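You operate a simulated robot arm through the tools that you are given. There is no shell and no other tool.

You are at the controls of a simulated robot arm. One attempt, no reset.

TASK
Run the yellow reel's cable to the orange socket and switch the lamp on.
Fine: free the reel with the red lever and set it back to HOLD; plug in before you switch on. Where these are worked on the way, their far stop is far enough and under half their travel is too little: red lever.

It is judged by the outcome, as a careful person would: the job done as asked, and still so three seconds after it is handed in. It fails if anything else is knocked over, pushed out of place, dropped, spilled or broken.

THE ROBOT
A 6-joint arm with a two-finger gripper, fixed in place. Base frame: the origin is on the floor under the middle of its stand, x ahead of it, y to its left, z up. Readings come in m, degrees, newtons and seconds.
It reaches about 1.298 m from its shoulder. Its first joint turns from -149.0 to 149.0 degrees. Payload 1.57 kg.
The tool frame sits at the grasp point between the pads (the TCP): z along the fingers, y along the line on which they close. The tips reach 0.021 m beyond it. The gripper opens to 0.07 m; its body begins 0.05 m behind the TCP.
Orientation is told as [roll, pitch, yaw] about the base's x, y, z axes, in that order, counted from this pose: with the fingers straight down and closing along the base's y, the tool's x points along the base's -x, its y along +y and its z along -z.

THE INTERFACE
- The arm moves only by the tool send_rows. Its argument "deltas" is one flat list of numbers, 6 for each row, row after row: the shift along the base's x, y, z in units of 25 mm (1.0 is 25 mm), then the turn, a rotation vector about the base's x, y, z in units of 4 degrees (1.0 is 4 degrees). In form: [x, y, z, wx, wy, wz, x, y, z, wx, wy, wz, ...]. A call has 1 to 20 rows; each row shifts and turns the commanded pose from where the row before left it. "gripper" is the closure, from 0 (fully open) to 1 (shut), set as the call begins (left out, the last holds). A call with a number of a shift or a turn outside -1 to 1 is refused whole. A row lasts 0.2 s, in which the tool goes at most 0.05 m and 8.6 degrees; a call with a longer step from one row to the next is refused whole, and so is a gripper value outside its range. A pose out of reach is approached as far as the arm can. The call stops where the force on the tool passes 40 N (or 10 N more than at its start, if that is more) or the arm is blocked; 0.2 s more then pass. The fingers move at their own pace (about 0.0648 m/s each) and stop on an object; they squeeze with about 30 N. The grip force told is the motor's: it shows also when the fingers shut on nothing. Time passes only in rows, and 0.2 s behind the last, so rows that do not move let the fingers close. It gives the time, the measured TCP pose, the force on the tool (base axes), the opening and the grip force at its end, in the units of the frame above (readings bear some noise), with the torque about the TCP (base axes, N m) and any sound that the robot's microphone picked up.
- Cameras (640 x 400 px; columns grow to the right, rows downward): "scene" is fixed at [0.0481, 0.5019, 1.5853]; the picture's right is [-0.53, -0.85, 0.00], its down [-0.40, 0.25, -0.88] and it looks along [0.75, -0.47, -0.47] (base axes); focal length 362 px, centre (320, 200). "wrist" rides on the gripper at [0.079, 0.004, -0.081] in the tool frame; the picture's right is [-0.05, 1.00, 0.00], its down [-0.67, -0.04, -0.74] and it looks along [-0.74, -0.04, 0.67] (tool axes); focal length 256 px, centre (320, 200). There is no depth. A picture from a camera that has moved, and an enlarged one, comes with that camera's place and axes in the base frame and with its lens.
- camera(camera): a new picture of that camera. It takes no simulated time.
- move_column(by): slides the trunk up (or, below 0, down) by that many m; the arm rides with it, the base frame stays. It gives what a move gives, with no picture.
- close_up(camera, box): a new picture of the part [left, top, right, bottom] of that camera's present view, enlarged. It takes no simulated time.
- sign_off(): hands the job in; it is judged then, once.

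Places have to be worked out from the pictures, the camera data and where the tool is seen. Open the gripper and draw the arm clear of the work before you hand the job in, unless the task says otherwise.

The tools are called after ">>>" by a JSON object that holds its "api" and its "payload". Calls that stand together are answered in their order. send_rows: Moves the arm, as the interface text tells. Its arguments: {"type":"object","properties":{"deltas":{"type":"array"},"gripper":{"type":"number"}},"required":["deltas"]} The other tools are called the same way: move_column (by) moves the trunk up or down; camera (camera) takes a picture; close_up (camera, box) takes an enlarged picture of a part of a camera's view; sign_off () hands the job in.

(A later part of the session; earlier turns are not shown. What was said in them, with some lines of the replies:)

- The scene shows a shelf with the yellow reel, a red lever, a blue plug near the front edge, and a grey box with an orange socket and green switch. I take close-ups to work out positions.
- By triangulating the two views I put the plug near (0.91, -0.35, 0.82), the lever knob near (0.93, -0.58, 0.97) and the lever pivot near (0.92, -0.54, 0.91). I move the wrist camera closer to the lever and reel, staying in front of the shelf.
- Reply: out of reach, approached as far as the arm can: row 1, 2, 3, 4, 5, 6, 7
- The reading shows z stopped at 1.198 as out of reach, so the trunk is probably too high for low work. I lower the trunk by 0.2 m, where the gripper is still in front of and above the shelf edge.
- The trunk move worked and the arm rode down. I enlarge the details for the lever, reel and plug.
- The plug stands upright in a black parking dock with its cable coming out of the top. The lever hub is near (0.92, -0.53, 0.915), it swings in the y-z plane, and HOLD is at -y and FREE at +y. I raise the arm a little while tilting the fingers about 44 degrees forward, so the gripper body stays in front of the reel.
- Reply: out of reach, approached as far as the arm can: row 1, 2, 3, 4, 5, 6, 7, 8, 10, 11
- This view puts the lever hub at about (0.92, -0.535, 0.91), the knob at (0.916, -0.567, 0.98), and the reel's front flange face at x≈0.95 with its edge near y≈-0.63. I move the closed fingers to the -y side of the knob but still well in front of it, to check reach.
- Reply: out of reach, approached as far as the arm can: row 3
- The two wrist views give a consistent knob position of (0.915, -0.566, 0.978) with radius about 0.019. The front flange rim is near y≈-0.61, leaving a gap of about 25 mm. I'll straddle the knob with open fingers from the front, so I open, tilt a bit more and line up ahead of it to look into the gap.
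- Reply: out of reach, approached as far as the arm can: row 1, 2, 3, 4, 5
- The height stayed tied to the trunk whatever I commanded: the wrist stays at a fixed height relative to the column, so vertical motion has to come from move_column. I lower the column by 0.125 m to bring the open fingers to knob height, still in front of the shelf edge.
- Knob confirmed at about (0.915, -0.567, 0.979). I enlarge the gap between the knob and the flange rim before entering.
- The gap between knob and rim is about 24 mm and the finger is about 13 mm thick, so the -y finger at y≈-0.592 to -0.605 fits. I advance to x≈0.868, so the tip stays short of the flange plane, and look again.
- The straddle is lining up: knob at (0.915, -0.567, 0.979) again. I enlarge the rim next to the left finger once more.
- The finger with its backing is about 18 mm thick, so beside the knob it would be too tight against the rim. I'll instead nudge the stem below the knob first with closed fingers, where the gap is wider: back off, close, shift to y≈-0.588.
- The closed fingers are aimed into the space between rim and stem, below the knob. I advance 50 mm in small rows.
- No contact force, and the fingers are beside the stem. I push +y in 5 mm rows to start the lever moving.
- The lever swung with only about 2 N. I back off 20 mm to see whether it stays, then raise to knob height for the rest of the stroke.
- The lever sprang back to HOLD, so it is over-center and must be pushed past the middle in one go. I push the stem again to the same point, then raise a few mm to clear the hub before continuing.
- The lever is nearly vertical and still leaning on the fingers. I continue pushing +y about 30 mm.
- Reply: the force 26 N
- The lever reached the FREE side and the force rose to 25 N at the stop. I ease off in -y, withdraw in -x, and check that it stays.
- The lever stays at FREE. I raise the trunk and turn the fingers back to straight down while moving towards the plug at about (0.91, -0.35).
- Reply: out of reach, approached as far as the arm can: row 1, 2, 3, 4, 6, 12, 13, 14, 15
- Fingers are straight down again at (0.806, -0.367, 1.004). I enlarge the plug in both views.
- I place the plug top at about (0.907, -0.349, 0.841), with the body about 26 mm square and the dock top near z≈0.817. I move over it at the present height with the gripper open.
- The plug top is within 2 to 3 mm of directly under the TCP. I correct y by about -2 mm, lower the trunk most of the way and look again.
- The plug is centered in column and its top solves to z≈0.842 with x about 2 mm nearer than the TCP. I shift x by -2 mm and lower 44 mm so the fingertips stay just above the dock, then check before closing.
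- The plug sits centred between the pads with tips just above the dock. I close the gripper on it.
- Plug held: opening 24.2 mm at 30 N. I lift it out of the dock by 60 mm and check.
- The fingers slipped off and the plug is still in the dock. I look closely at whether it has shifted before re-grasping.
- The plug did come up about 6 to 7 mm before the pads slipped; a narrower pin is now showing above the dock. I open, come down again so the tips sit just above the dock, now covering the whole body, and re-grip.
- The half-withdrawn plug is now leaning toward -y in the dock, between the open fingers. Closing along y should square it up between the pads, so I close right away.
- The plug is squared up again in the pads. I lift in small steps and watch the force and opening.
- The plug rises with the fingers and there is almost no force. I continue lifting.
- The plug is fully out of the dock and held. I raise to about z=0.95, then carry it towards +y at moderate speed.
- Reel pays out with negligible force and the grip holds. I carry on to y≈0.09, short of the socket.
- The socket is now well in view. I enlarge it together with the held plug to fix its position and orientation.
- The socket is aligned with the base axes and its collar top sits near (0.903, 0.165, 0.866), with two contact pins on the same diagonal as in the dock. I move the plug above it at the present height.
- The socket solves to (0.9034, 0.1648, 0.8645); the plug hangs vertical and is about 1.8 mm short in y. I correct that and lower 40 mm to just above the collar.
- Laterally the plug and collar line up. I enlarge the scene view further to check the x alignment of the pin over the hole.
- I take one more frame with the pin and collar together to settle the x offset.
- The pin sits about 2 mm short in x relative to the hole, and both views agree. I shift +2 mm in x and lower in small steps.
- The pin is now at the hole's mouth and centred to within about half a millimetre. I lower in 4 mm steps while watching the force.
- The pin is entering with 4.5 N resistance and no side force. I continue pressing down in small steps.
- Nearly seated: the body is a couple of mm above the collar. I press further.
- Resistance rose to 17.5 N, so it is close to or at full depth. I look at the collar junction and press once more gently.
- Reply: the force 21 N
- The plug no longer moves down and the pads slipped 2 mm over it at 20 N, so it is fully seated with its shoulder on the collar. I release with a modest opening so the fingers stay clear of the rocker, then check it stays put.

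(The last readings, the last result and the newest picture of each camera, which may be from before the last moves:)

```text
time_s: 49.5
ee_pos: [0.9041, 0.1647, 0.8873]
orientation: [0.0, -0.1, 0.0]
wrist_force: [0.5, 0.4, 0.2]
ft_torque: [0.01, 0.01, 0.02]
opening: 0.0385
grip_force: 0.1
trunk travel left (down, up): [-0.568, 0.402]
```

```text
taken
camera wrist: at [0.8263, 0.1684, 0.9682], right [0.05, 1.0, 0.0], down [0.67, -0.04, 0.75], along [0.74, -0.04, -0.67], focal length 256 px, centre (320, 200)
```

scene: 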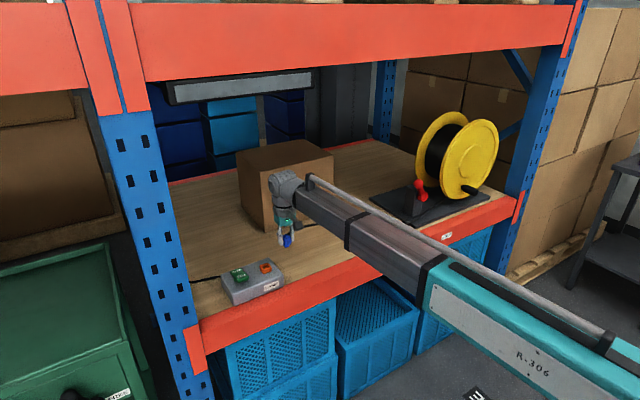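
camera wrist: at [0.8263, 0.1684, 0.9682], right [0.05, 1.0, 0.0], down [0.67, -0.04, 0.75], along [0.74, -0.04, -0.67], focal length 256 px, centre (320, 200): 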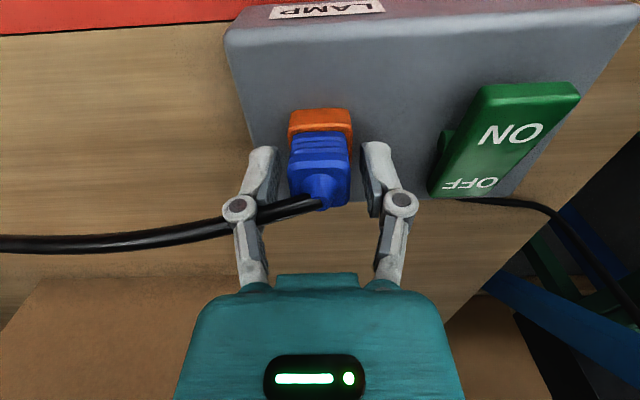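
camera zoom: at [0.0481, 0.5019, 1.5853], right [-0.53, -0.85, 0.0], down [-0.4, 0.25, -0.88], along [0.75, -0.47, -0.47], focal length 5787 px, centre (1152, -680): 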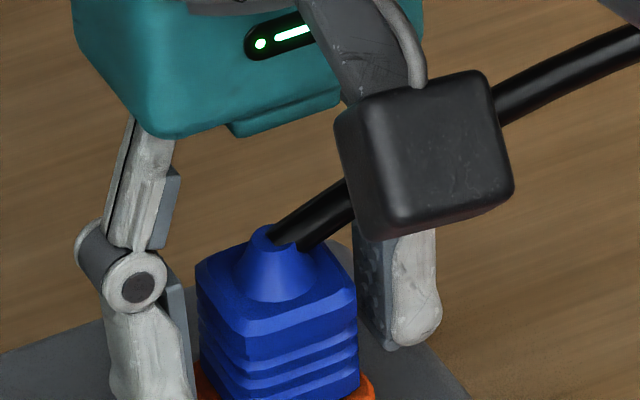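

The plug stands upright in the socket after release. The cable passes on the far side of the -y finger, so I slide the open gripper out toward -x, then rise.

>>> {"api": "send_rows", "payload": {"deltas": [-0.4, 0, 0, 0, 0, 0, -0.6, 0, 0, 0, 0, 0, -0.8, 0, 0, 0, 0, 0, -0.8, 0, 0, 0, 0, 0]}}

>>> {"api": "close_up", "payload": {"camera": "scene", "box": [210, 220, 306, 290]}}

>>> {"api": "camera", "payload": {"camera": "wrist"}}

```text
time_s: 50.5
ee_pos: [0.8393, 0.1644, 0.8863]
orientation: [0.0, 0.0, 0.1]
wrist_force: [0.0, -0.6, 0.3]
ft_torque: [0.01, 0.01, 0.01]
opening: 0.0382
grip_force: 0.0
trunk travel left (down, up): [-0.568, 0.402]
```

```text
5.71 times, centred on (258, 255) of scene
camera zoom: at [0.0481, 0.5019, 1.5853], right [-0.53, -0.85, 0.0], down [-0.4, 0.25, -0.88], along [0.75, -0.47, -0.47], focal length 2067 px, centre (674, -114)
```

zoom: 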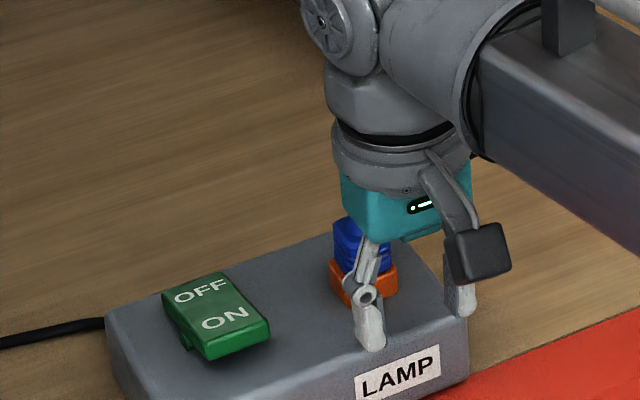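

```text
taken
camera wrist: at [0.761, 0.1672, 0.9683], right [0.05, 1.0, 0.0], down [0.67, -0.04, 0.75], along [0.74, -0.04, -0.67], focal length 256 px, centre (320, 200)
```

wrist: 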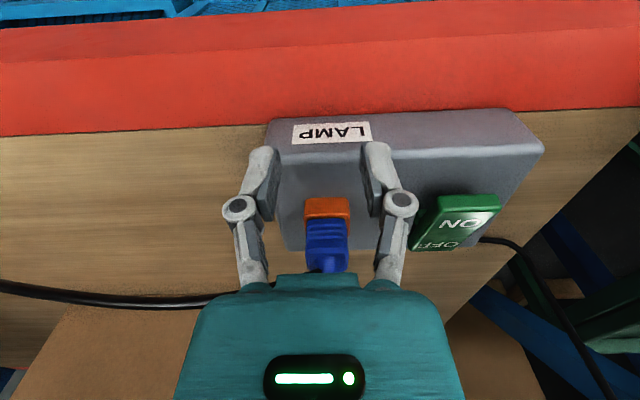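

Clear of the plug now. I raise the trunk 0.11 m and move to look straight at the rocker switch.

>>> {"api": "move_column", "payload": {"by": 0.11}}

>>> {"api": "send_rows", "payload": {"deltas": [0, 0.7, 0, 0, 0, 0, 0, 0.8, 0, 0, 0, 0, 0, 0.8, 0, 0, 0, 0, 0, 0.8, 0, 0, 0, 0], "gripper": 1}}

>>> {"api": "camera", "payload": {"camera": "wrist"}}

>>> {"api": "camera", "payload": {"camera": "scene"}}

```text
time_s: 51.9
ee_pos: [0.8408, 0.1633, 0.9975]
orientation: [0.0, 0.0, 0.0]
wrist_force: [-0.5, 0.2, 0.1]
ft_torque: [0.0, 0.01, 0.01]
opening: 0.0384
grip_force: 0.1
trunk travel left (down, up): [-0.678, 0.292]
```

```text
time_s: 52.9
ee_pos: [0.8398, 0.2414, 0.9968]
orientation: [0.0, 0.0, 0.1]
wrist_force: [0.7, 0.1, -0.1]
ft_torque: [0.0, -0.01, 0.0]
opening: 0.0
grip_force: 29.1
trunk travel left (down, up): [-0.678, 0.292]
```

```text
taken
camera wrist: at [0.7605, 0.2451, 1.0783], right [0.05, 1.0, 0.0], down [0.67, -0.04, 0.75], along [0.74, -0.04, -0.67], focal length 256 px, centre (320, 200)
```

wrist: 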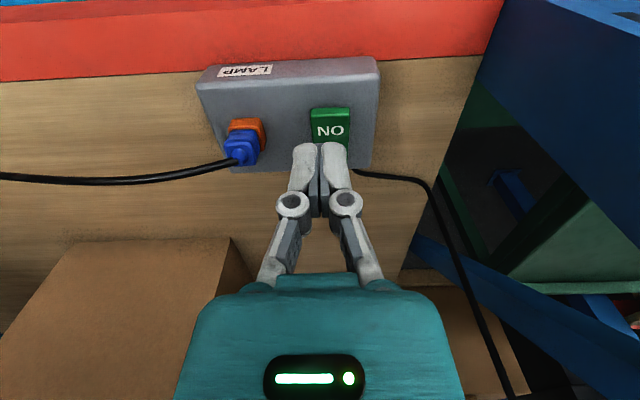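

```text
taken
```

scene: 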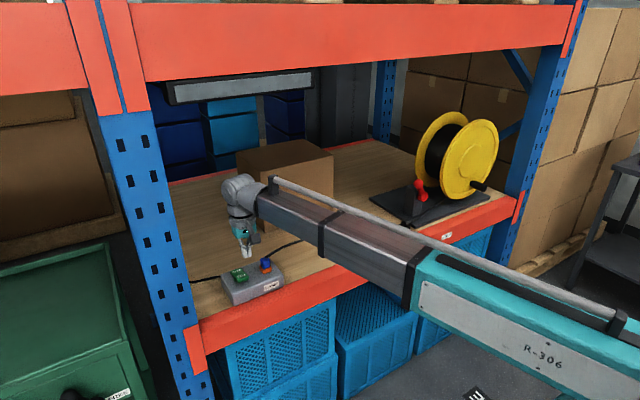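

>>> {"api": "close_up", "payload": {"camera": "wrist", "box": [200, 70, 392, 190]}}

>>> {"api": "close_up", "payload": {"camera": "scene", "box": [215, 245, 295, 305]}}

```text
3.33 times, centred on (296, 130) of wrist
camera zoom: at [0.7605, 0.2451, 1.0783], right [0.05, 1.0, 0.0], down [0.67, -0.04, 0.75], along [0.74, -0.04, -0.67], focal length 853 px, centre (400, 433)
```

zoom: 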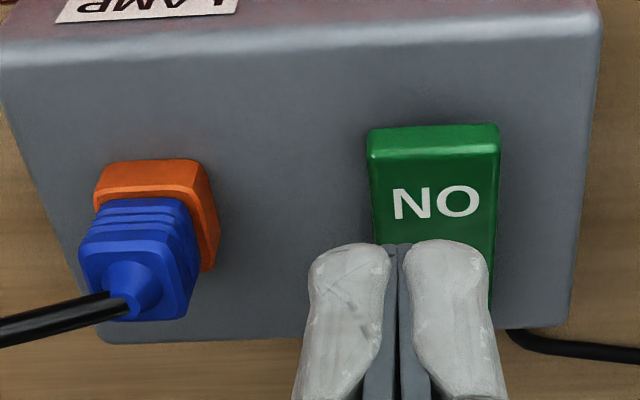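

```text
6.67 times, centred on (255, 275) of scene
camera zoom: at [0.0481, 0.5019, 1.5853], right [-0.53, -0.85, 0.0], down [-0.4, 0.25, -0.88], along [0.75, -0.47, -0.47], focal length 2411 px, centre (753, -300)
```

zoom: 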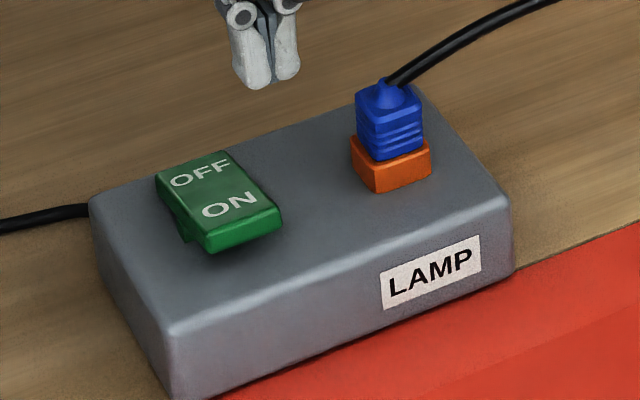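

The ON half is centred near (0.89, 0.249) with its top at z≈0.873 and front edge at x≈0.879. I place the closed fingertips above the front of the ON side and lower to just above it.

>>> {"api": "send_rows", "payload": {"deltas": [0.5, 0.1, 0, 0, 0, 0, 0.7, 0.1, 0, 0, 0, 0, 0.65, 0.1, 0, 0, 0, 0, 0, 0, 0, 0, 0, 0]}}

>>> {"api": "move_column", "payload": {"by": -0.088}}

>>> {"api": "camera", "payload": {"camera": "wrist"}}

>>> {"api": "close_up", "payload": {"camera": "scene", "box": [215, 235, 295, 295]}}

```text
time_s: 53.9
ee_pos: [0.8846, 0.2475, 0.9973]
orientation: [0.0, 0.0, 0.0]
wrist_force: [1.0, -0.7, -0.2]
ft_torque: [-0.03, 0.02, 0.01]
opening: 0.0002
grip_force: 28.5
trunk travel left (down, up): [-0.678, 0.292]
```

```text
time_s: 55.1
ee_pos: [0.8849, 0.25, 0.9083]
orientation: [-0.1, 0.0, -0.1]
wrist_force: [-0.1, -0.7, 0.5]
ft_torque: [-0.01, -0.01, 0.0]
opening: 0.0
grip_force: 28.4
trunk travel left (down, up): [-0.59, 0.38]
```

```text
taken
camera wrist: at [0.8068, 0.2528, 0.9904], right [0.05, 1.0, 0.0], down [0.67, -0.04, 0.75], along [0.74, -0.04, -0.67], focal length 256 px, centre (320, 200)
```

wrist: 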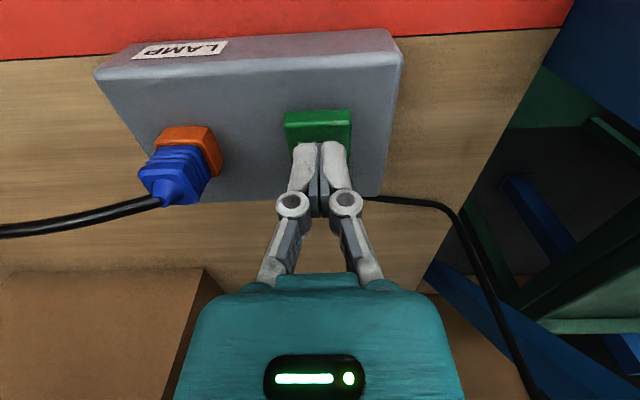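

```text
6.67 times, centred on (255, 265) of scene
camera zoom: at [0.0481, 0.5019, 1.5853], right [-0.53, -0.85, 0.0], down [-0.4, 0.25, -0.88], along [0.75, -0.47, -0.47], focal length 2411 px, centre (753, -233)
```

zoom: 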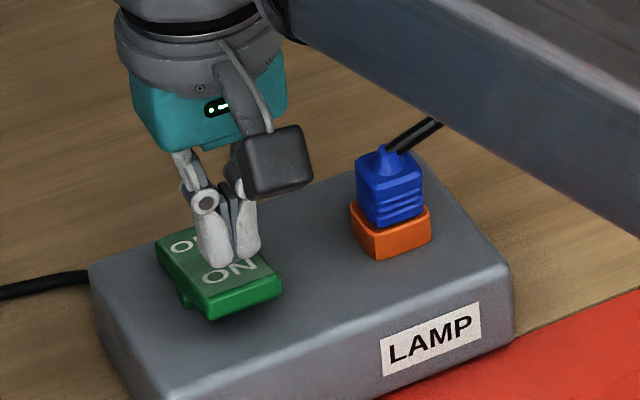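

The tips are over the front part of ON. I lower in steps and watch for contact force and any click.

>>> {"api": "move_column", "payload": {"by": -0.012}}

>>> {"api": "move_column", "payload": {"by": -0.004}}

>>> {"api": "close_up", "payload": {"camera": "scene", "box": [215, 235, 295, 295]}}

```text
time_s: 55.7
ee_pos: [0.8854, 0.2493, 0.8966]
orientation: [-0.1, 0.0, 0.0]
wrist_force: [-0.8, -0.6, 0.3]
ft_torque: [0.01, 0.02, 0.03]
opening: 0.0001
grip_force: 28.5
trunk travel left (down, up): [-0.578, 0.392]
```

```text
time_s: 56.3
ee_pos: [0.8862, 0.2489, 0.8934]
orientation: [0.0, 0.0, -0.1]
wrist_force: [0.4, 0.3, 0.7]
ft_torque: [-0.06, -0.04, 0.01]
opening: 0.0058
grip_force: 28.2
trunk travel left (down, up): [-0.574, 0.396]
```

```text
6.67 times, centred on (255, 265) of scene
camera zoom: at [0.0481, 0.5019, 1.5853], right [-0.53, -0.85, 0.0], down [-0.4, 0.25, -0.88], along [0.75, -0.47, -0.47], focal length 2411 px, centre (753, -233)
```

zoom: 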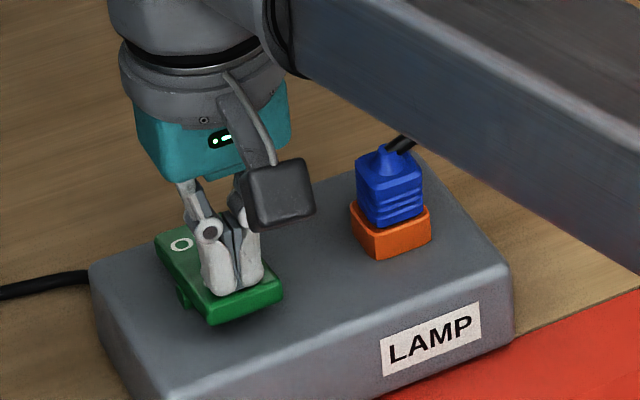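

Contact has begun, with the tips spread a little. I continue pressing a few millimetres.

>>> {"api": "move_column", "payload": {"by": -0.004}}

>>> {"api": "move_column", "payload": {"by": -0.003}}

>>> {"api": "close_up", "payload": {"camera": "scene", "box": [215, 235, 295, 295]}}

>>> {"api": "camera", "payload": {"camera": "scene"}}

```text
time_s: 56.8
ee_pos: [0.8852, 0.249, 0.8892]
orientation: [0.0, -0.1, -0.1]
wrist_force: [-0.1, -0.1, 1.0]
ft_torque: [0.04, -0.01, 0.02]
opening: 0.0
grip_force: 28.9
trunk travel left (down, up): [-0.57, 0.4]
```

```text
time_s: 57.3
ee_pos: [0.8858, 0.2497, 0.8854]
orientation: [0.0, 0.0, 0.0]
wrist_force: [-0.2, 0.7, -0.5]
ft_torque: [0.0, -0.01, 0.02]
opening: 0.0
grip_force: 28.4
trunk travel left (down, up): [-0.567, 0.403]
```

```text
6.67 times, centred on (255, 265) of scene
camera zoom: at [0.0481, 0.5019, 1.5853], right [-0.53, -0.85, 0.0], down [-0.4, 0.25, -0.88], along [0.75, -0.47, -0.47], focal length 2411 px, centre (753, -233)
```

zoom: 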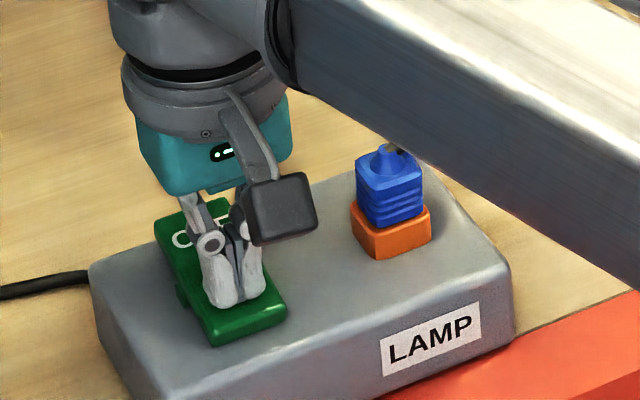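

```text
taken
```

scene: 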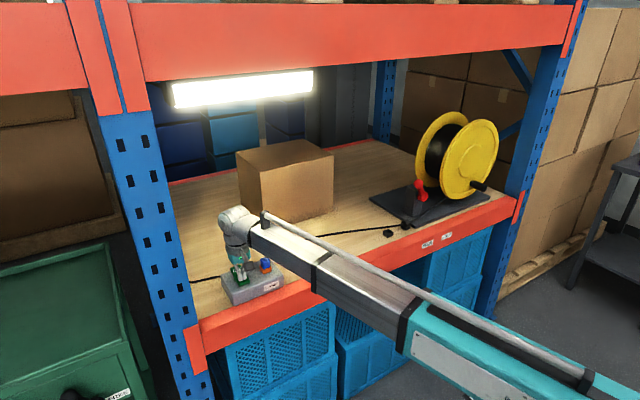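

The lamp is lit. I rise clear of the switch and check the rocker, then travel back to the lever on a path in front of the cable.

>>> {"api": "move_column", "payload": {"by": 0.15}}

>>> {"api": "send_rows", "payload": {"deltas": [-0.8, -0.5, 0, 0, 0, 0, -0.8, -0.9, 0, 0, 0, 0, -0.8, -0.9, 0, 0, 0, 0, -0.6, -0.9, 0, 0, 0, 0, 0, -0.9, 0, 0, 0, 0, 0, -0.9, 0, 0, 0, 0, 0, -0.9, 0, 0, 0, 0, 0, -0.9, 0, 0, 0, 0]}}

>>> {"api": "close_up", "payload": {"camera": "scene", "box": [200, 200, 440, 310]}}

>>> {"api": "camera", "payload": {"camera": "wrist"}}

```text
time_s: 59.1
ee_pos: [0.8844, 0.2485, 1.0352]
orientation: [0.0, 0.0, 0.0]
wrist_force: [0.1, -0.4, -0.2]
ft_torque: [0.0, -0.01, 0.01]
opening: 0.0
grip_force: 28.6
trunk travel left (down, up): [-0.717, 0.253]
```

```text
time_s: 60.9
ee_pos: [0.8106, 0.0789, 1.0363]
orientation: [0.1, 0.0, -0.1]
wrist_force: [0.5, 0.0, 0.8]
ft_torque: [0.0, -0.01, 0.03]
opening: 0.0001
grip_force: 28.7
trunk travel left (down, up): [-0.717, 0.253]
```

```text
2.67 times, centred on (320, 255) of scene
camera zoom: at [0.0481, 0.5019, 1.5853], right [-0.53, -0.85, 0.0], down [-0.4, 0.25, -0.88], along [0.75, -0.47, -0.47], focal length 964 px, centre (320, 53)
```

zoom: 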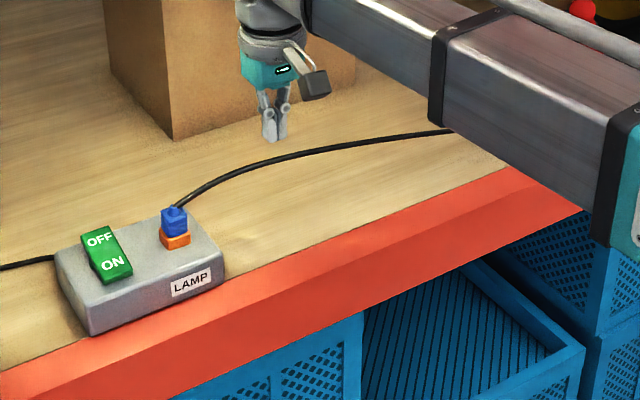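

```text
taken
camera wrist: at [0.7329, 0.0824, 1.1173], right [0.05, 1.0, 0.0], down [0.67, -0.04, 0.75], along [0.74, -0.04, -0.67], focal length 256 px, centre (320, 200)
```

wrist: 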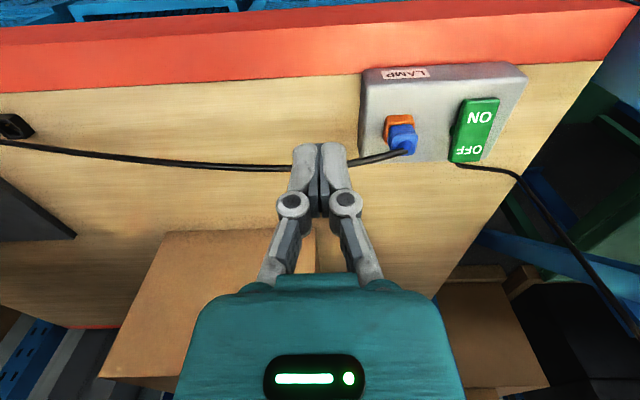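

The switch stays ON and the plug is seated. I continue to the +y side of the lever at y≈-0.42.

>>> {"api": "send_rows", "payload": {"deltas": [0, -1, 0, 0, 0, 0, 0, -1, 0, 0, 0, 0, 0, -1, 0, 0, 0, 0, 0, -1, 0, 0, 0, 0, 0, -1, 0, 0, 0, 0, 0, -1, 0, 0, 0, 0, 0, -1, 0, 0, 0, 0, 0, -1, 0, 0, 0, 0, 0, -1, 0, 0, 0, 0, 0, -1, 0, 0, 0, 0, 0, -1, 0, 0, 0, 0, 0, -1, 0, 0, 0, 0, 0, -1, 0, 0, 0, 0, 0, -1, 0, 0, 0, 0, 0, -1, 0, 0, 0, 0, 0, -1, 0, 0, 0, 0, 0, -1, 0, 0, 0, 0, 0, -1, 0, 0, 0, 0, 0, -1, 0, 0, 0, 0, 0, -1, 0, 0, 0, 0]}}

>>> {"api": "camera", "payload": {"camera": "wrist"}}

>>> {"api": "camera", "payload": {"camera": "scene"}}

```text
time_s: 65.1
ee_pos: [0.81, -0.4214, 1.0365]
orientation: [0.0, -0.1, 0.0]
wrist_force: [0.5, -0.4, 0.6]
ft_torque: [0.01, -0.01, -0.03]
opening: 0.0001
grip_force: 28.6
trunk travel left (down, up): [-0.717, 0.253]
```

```text
taken
camera wrist: at [0.7314, -0.4161, 1.1172], right [0.05, 1.0, 0.0], down [0.67, -0.04, 0.75], along [0.74, -0.04, -0.67], focal length 256 px, centre (320, 200)
```

wrist: 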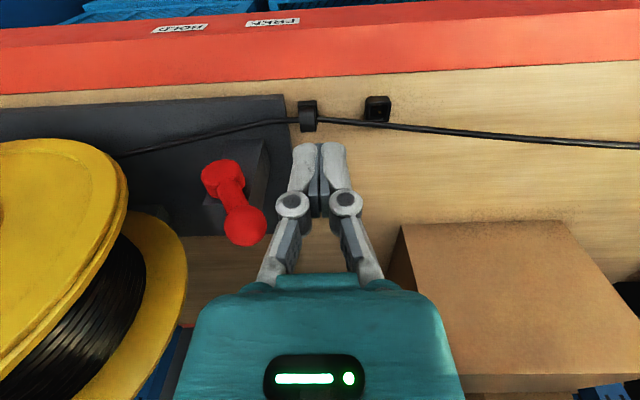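

```text
taken
```

scene: 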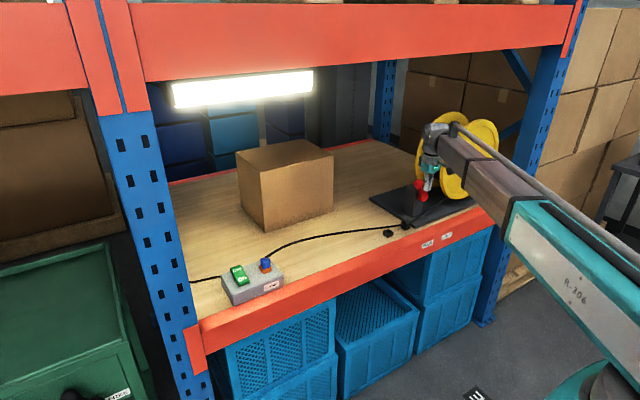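

The knob in FREE is at about (0.915, -0.493, 0.979). I move over to its +y side and then lower the closed fingers to knob height.

>>> {"api": "send_rows", "payload": {"deltas": [0.7, -0.1, 0, 0, 0, 0, 0.9, -0.2, 0, 0, 0, 0, 0.9, -0.3, 0, 0, 0, 0, 0.9, -0.3, 0, 0, 0, 0, 0.8, -0.1, 0, 0, 0, 0, 0, 0, 0, 0, 0, 0]}}

>>> {"api": "move_column", "payload": {"by": -0.052}}

>>> {"api": "camera", "payload": {"camera": "wrist"}}

>>> {"api": "close_up", "payload": {"camera": "scene", "box": [380, 110, 508, 230]}}

```text
time_s: 66.5
ee_pos: [0.9148, -0.4461, 1.0362]
orientation: [0.1, 0.1, 0.0]
wrist_force: [0.4, -1.5, 0.0]
ft_torque: [0.02, 0.0, 0.01]
opening: 0.0
grip_force: 28.3
trunk travel left (down, up): [-0.717, 0.253]
```

```text
time_s: 67.4
ee_pos: [0.9154, -0.4461, 0.9844]
orientation: [0.0, 0.1, 0.0]
wrist_force: [-0.4, 0.4, -0.3]
ft_torque: [0.03, 0.0, -0.01]
opening: 0.0
grip_force: 28.6
trunk travel left (down, up): [-0.665, 0.305]
```

```text
taken
camera wrist: at [0.8367, -0.4422, 1.0653], right [0.05, 1.0, 0.0], down [0.67, -0.04, 0.75], along [0.74, -0.04, -0.67], focal length 256 px, centre (320, 200)
```

wrist: 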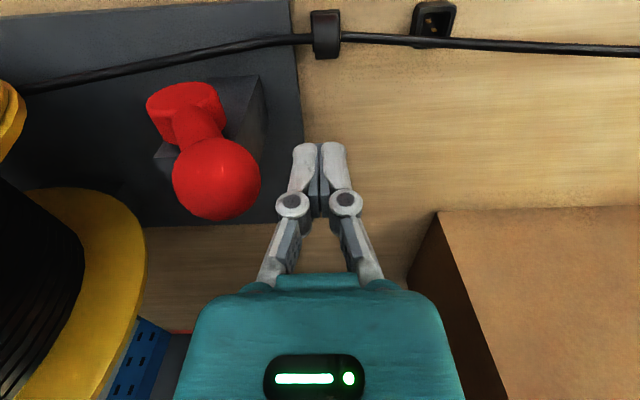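

```text
3.33 times, centred on (444, 170) of scene
camera zoom: at [0.0481, 0.5019, 1.5853], right [-0.53, -0.85, 0.0], down [-0.4, 0.25, -0.88], along [0.75, -0.47, -0.47], focal length 1206 px, centre (-93, 300)
```

zoom: 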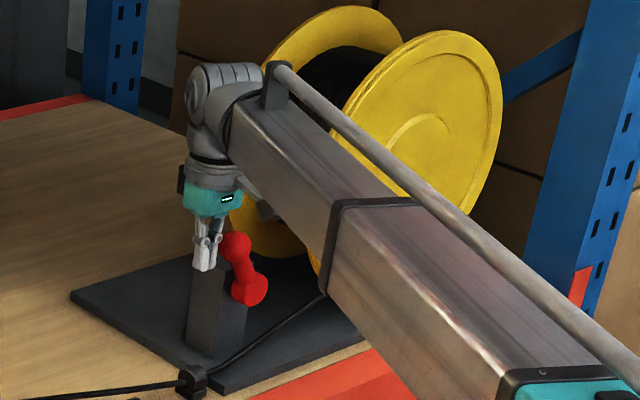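

The fingers are beside the knob at the right height. I push toward -y in small rows until the lever passes centre and reaches HOLD.

>>> {"api": "send_rows", "payload": {"deltas": [0, -0.3, 0, 0, 0, 0, 0, -0.3, 0, 0, 0, 0, 0, -0.3, 0, 0, 0, 0, 0, -0.3, 0, 0, 0, 0, 0, -0.3, 0, 0, 0, 0, 0, -0.3, 0, 0, 0, 0, 0, -0.3, 0, 0, 0, 0, 0, -0.3, 0, 0, 0, 0, 0, -0.3, 0, 0, 0, 0]}}

>>> {"api": "camera", "payload": {"camera": "wrist"}}

>>> {"api": "close_up", "payload": {"camera": "scene", "box": [380, 110, 508, 230]}}

```text
time_s: 69.4
ee_pos: [0.9159, -0.5152, 0.9831]
orientation: [-0.1, 0.0, 0.0]
wrist_force: [-0.8, 0.5, 0.4]
ft_torque: [0.0, -0.03, 0.04]
opening: 0.0
grip_force: 28.6
trunk travel left (down, up): [-0.665, 0.305]
```

```text
taken
camera wrist: at [0.8369, -0.5109, 1.0652], right [0.05, 1.0, 0.0], down [0.67, -0.04, 0.75], along [0.74, -0.04, -0.67], focal length 256 px, centre (320, 200)
```

wrist: 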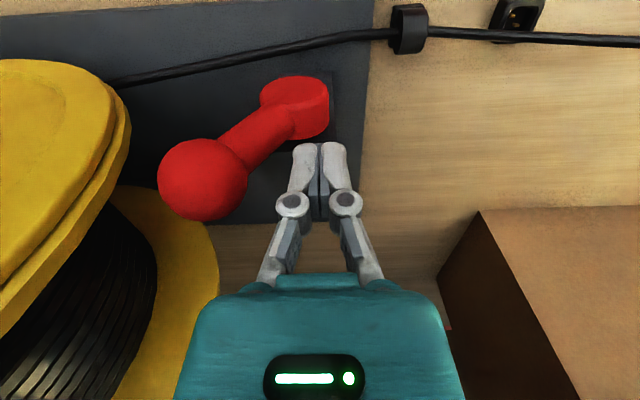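

```text
3.33 times, centred on (444, 170) of scene
camera zoom: at [0.0481, 0.5019, 1.5853], right [-0.53, -0.85, 0.0], down [-0.4, 0.25, -0.88], along [0.75, -0.47, -0.47], focal length 1206 px, centre (-93, 300)
```

zoom: 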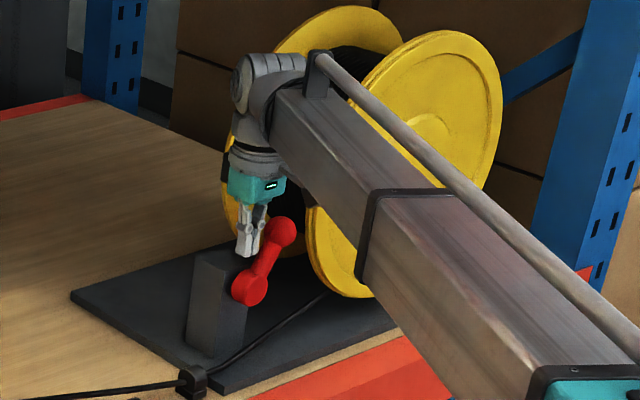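

The lever snapped over to the HOLD side with the knob near y≈-0.563. I follow up gently to confirm it is against its stop.

>>> {"api": "send_rows", "payload": {"deltas": [0, -0.25, 0, 0, 0, 0, 0, -0.25, 0, 0, 0, 0, 0, -0.25, 0, 0, 0, 0, 0, -0.15, 0, 0, 0, 0]}}

>>> {"api": "camera", "payload": {"camera": "wrist"}}

```text
time_s: 70.4
ee_pos: [0.9153, -0.536, 0.9847]
orientation: [-0.1, 0.0, 0.1]
wrist_force: [-0.2, 2.6, 0.2]
ft_torque: [0.05, 0.02, 0.02]
opening: 0.0
grip_force: 28.4
trunk travel left (down, up): [-0.665, 0.305]
```

```text
taken
camera wrist: at [0.8373, -0.5319, 1.0653], right [0.05, 1.0, 0.0], down [0.67, -0.04, 0.75], along [0.74, -0.04, -0.67], focal length 256 px, centre (320, 200)
```

wrist: 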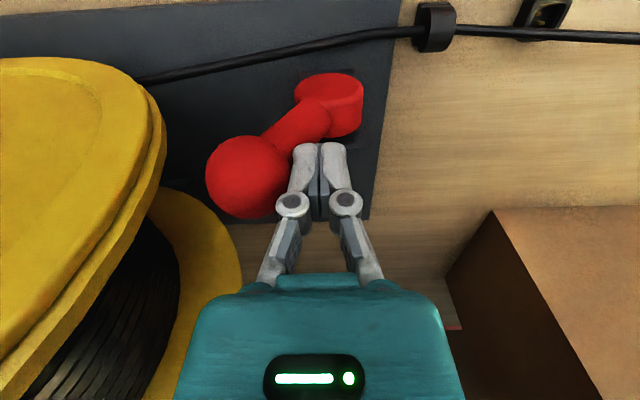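

Light contact of 2.6 N shows the lever resting at the HOLD stop. I back off in +y, rise, and retract in front of the shelf with the gripper opened.

>>> {"api": "send_rows", "payload": {"deltas": [0, 0.6, 0, 0, 0, 0, 0, 0.9, 0, 0, 0, 0, 0, 0.9, 0, 0, 0, 0, 0, 0.9, 0, 0, 0, 0]}}

>>> {"api": "move_column", "payload": {"by": 0.08}}

>>> {"api": "send_rows", "payload": {"deltas": [-0.8, 0.3, 0, 0, 0, 0, -1, 0.5, 0, 0, 0, 0, -1, 0.5, 0, 0, 0, 0, -1, 0.5, 0, 0, 0, 0, -1, 0.5, 0, 0, 0, 0, -1, 0.5, 0, 0, 0, 0, -1, 0.5, 0, 0, 0, 0, -1, 0.5, 0, 0, 0, 0, -1, 0.5, 0, 0, 0, 0], "gripper": 0}}

>>> {"api": "camera", "payload": {"camera": "scene"}}

>>> {"api": "camera", "payload": {"camera": "wrist"}}

```text
time_s: 71.4
ee_pos: [0.9147, -0.4514, 0.9833]
orientation: [0.0, 0.1, 0.0]
wrist_force: [-0.2, 0.9, 0.2]
ft_torque: [0.03, 0.01, -0.01]
opening: 0.0
grip_force: 28.6
trunk travel left (down, up): [-0.665, 0.305]
```

```text
time_s: 72.6
ee_pos: [0.9162, -0.4519, 1.0646]
orientation: [0.0, 0.0, 0.0]
wrist_force: [0.3, 0.3, -0.2]
ft_torque: [0.0, 0.01, -0.02]
opening: 0.0
grip_force: 28.7
trunk travel left (down, up): [-0.745, 0.225]
```

```text
time_s: 74.6
ee_pos: [0.695, -0.3434, 1.0636]
orientation: [0.0, 0.0, 0.0]
wrist_force: [-1.2, -0.1, 0.2]
ft_torque: [0.0, 0.03, 0.02]
opening: 0.07
grip_force: 0.0
trunk travel left (down, up): [-0.745, 0.225]
```

```text
taken
```

scene: 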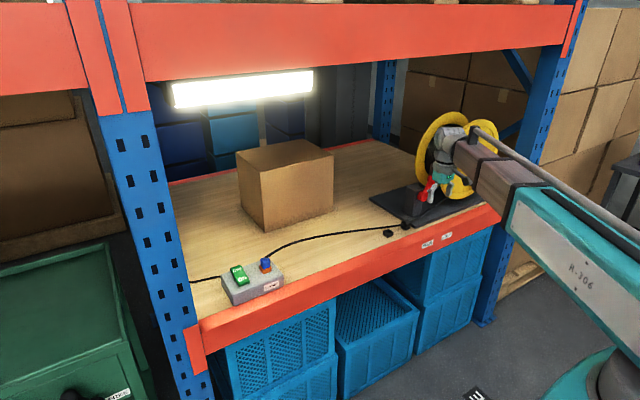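

```text
taken
camera wrist: at [0.6161, -0.3398, 1.1455], right [0.05, 1.0, 0.0], down [0.67, -0.04, 0.75], along [0.74, -0.04, -0.67], focal length 256 px, centre (320, 200)
```

wrist: 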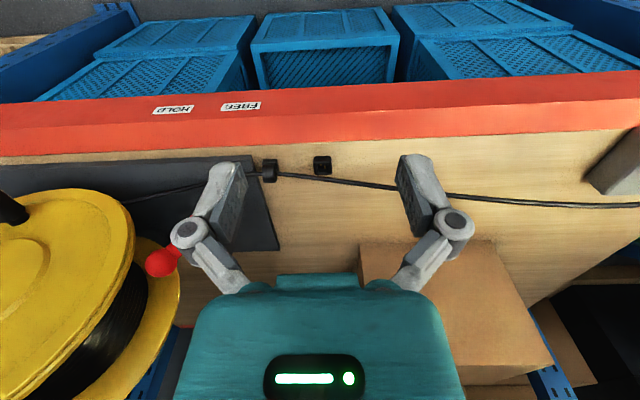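

The lamp is lit, the cable runs from the reel to the socket, and the arm is clear. I check the plug, switch and lever close up before handing in.

>>> {"api": "close_up", "payload": {"camera": "scene", "box": [210, 235, 306, 305]}}

>>> {"api": "close_up", "payload": {"camera": "scene", "box": [370, 140, 498, 240]}}

```text
5.71 times, centred on (258, 270) of scene
camera zoom: at [0.0481, 0.5019, 1.5853], right [-0.53, -0.85, 0.0], down [-0.4, 0.25, -0.88], along [0.75, -0.47, -0.47], focal length 2067 px, centre (674, -200)
```

zoom: 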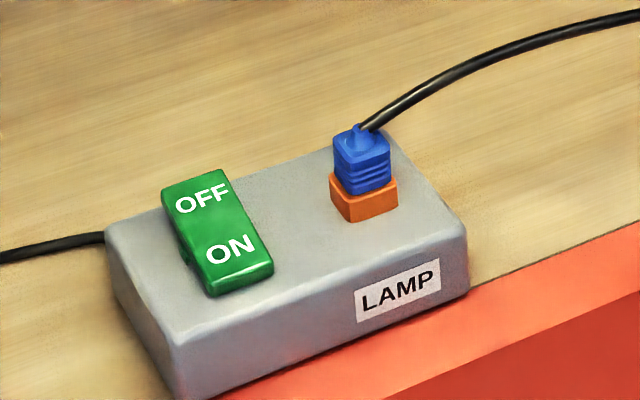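

```text
4.00 times, centred on (434, 190) of scene
camera zoom: at [0.0481, 0.5019, 1.5853], right [-0.53, -0.85, 0.0], down [-0.4, 0.25, -0.88], along [0.75, -0.47, -0.47], focal length 1447 px, centre (-136, 240)
```

zoom: 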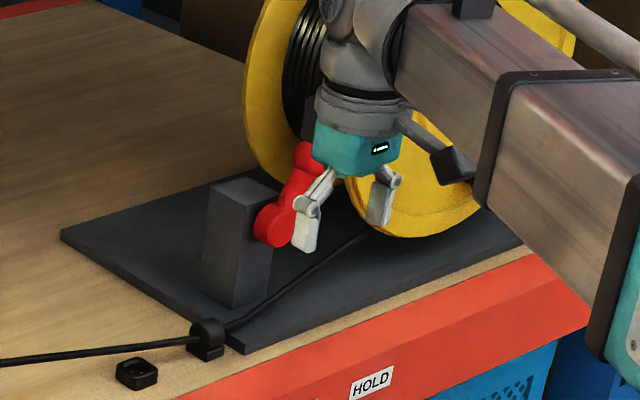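

The plug is upright and seated in the orange socket, the rocker is at ON and the lamp is lit. The lever is at HOLD, nothing else has moved, and the gripper is open and clear, so I hand the job in.

>>> {"api": "sign_off", "payload": {}}

```text
The job is handed in.
```

The yellow reel's cable is plugged into the orange socket and the lamp is on. I've handed the job in.

- **Lever:** I pushed the red lever to its FREE stop before pulling the cable. Once the lamp was on, I set it back to HOLD and felt it against its stop.
- **Plug:** My first grip slipped while lifting it out of the dock, leaving it half out and leaning. I gripped it again, carried it over and pressed it in until it would go no further. It was plugged in before I switched on.
- **Switch:** The rocker is at ON and the lamp was still lit in the last picture.
- **Surroundings:** The cardboard box and the empty dock look unmoved in the last pictures. The gripper is open and the arm is clear of the shelf.
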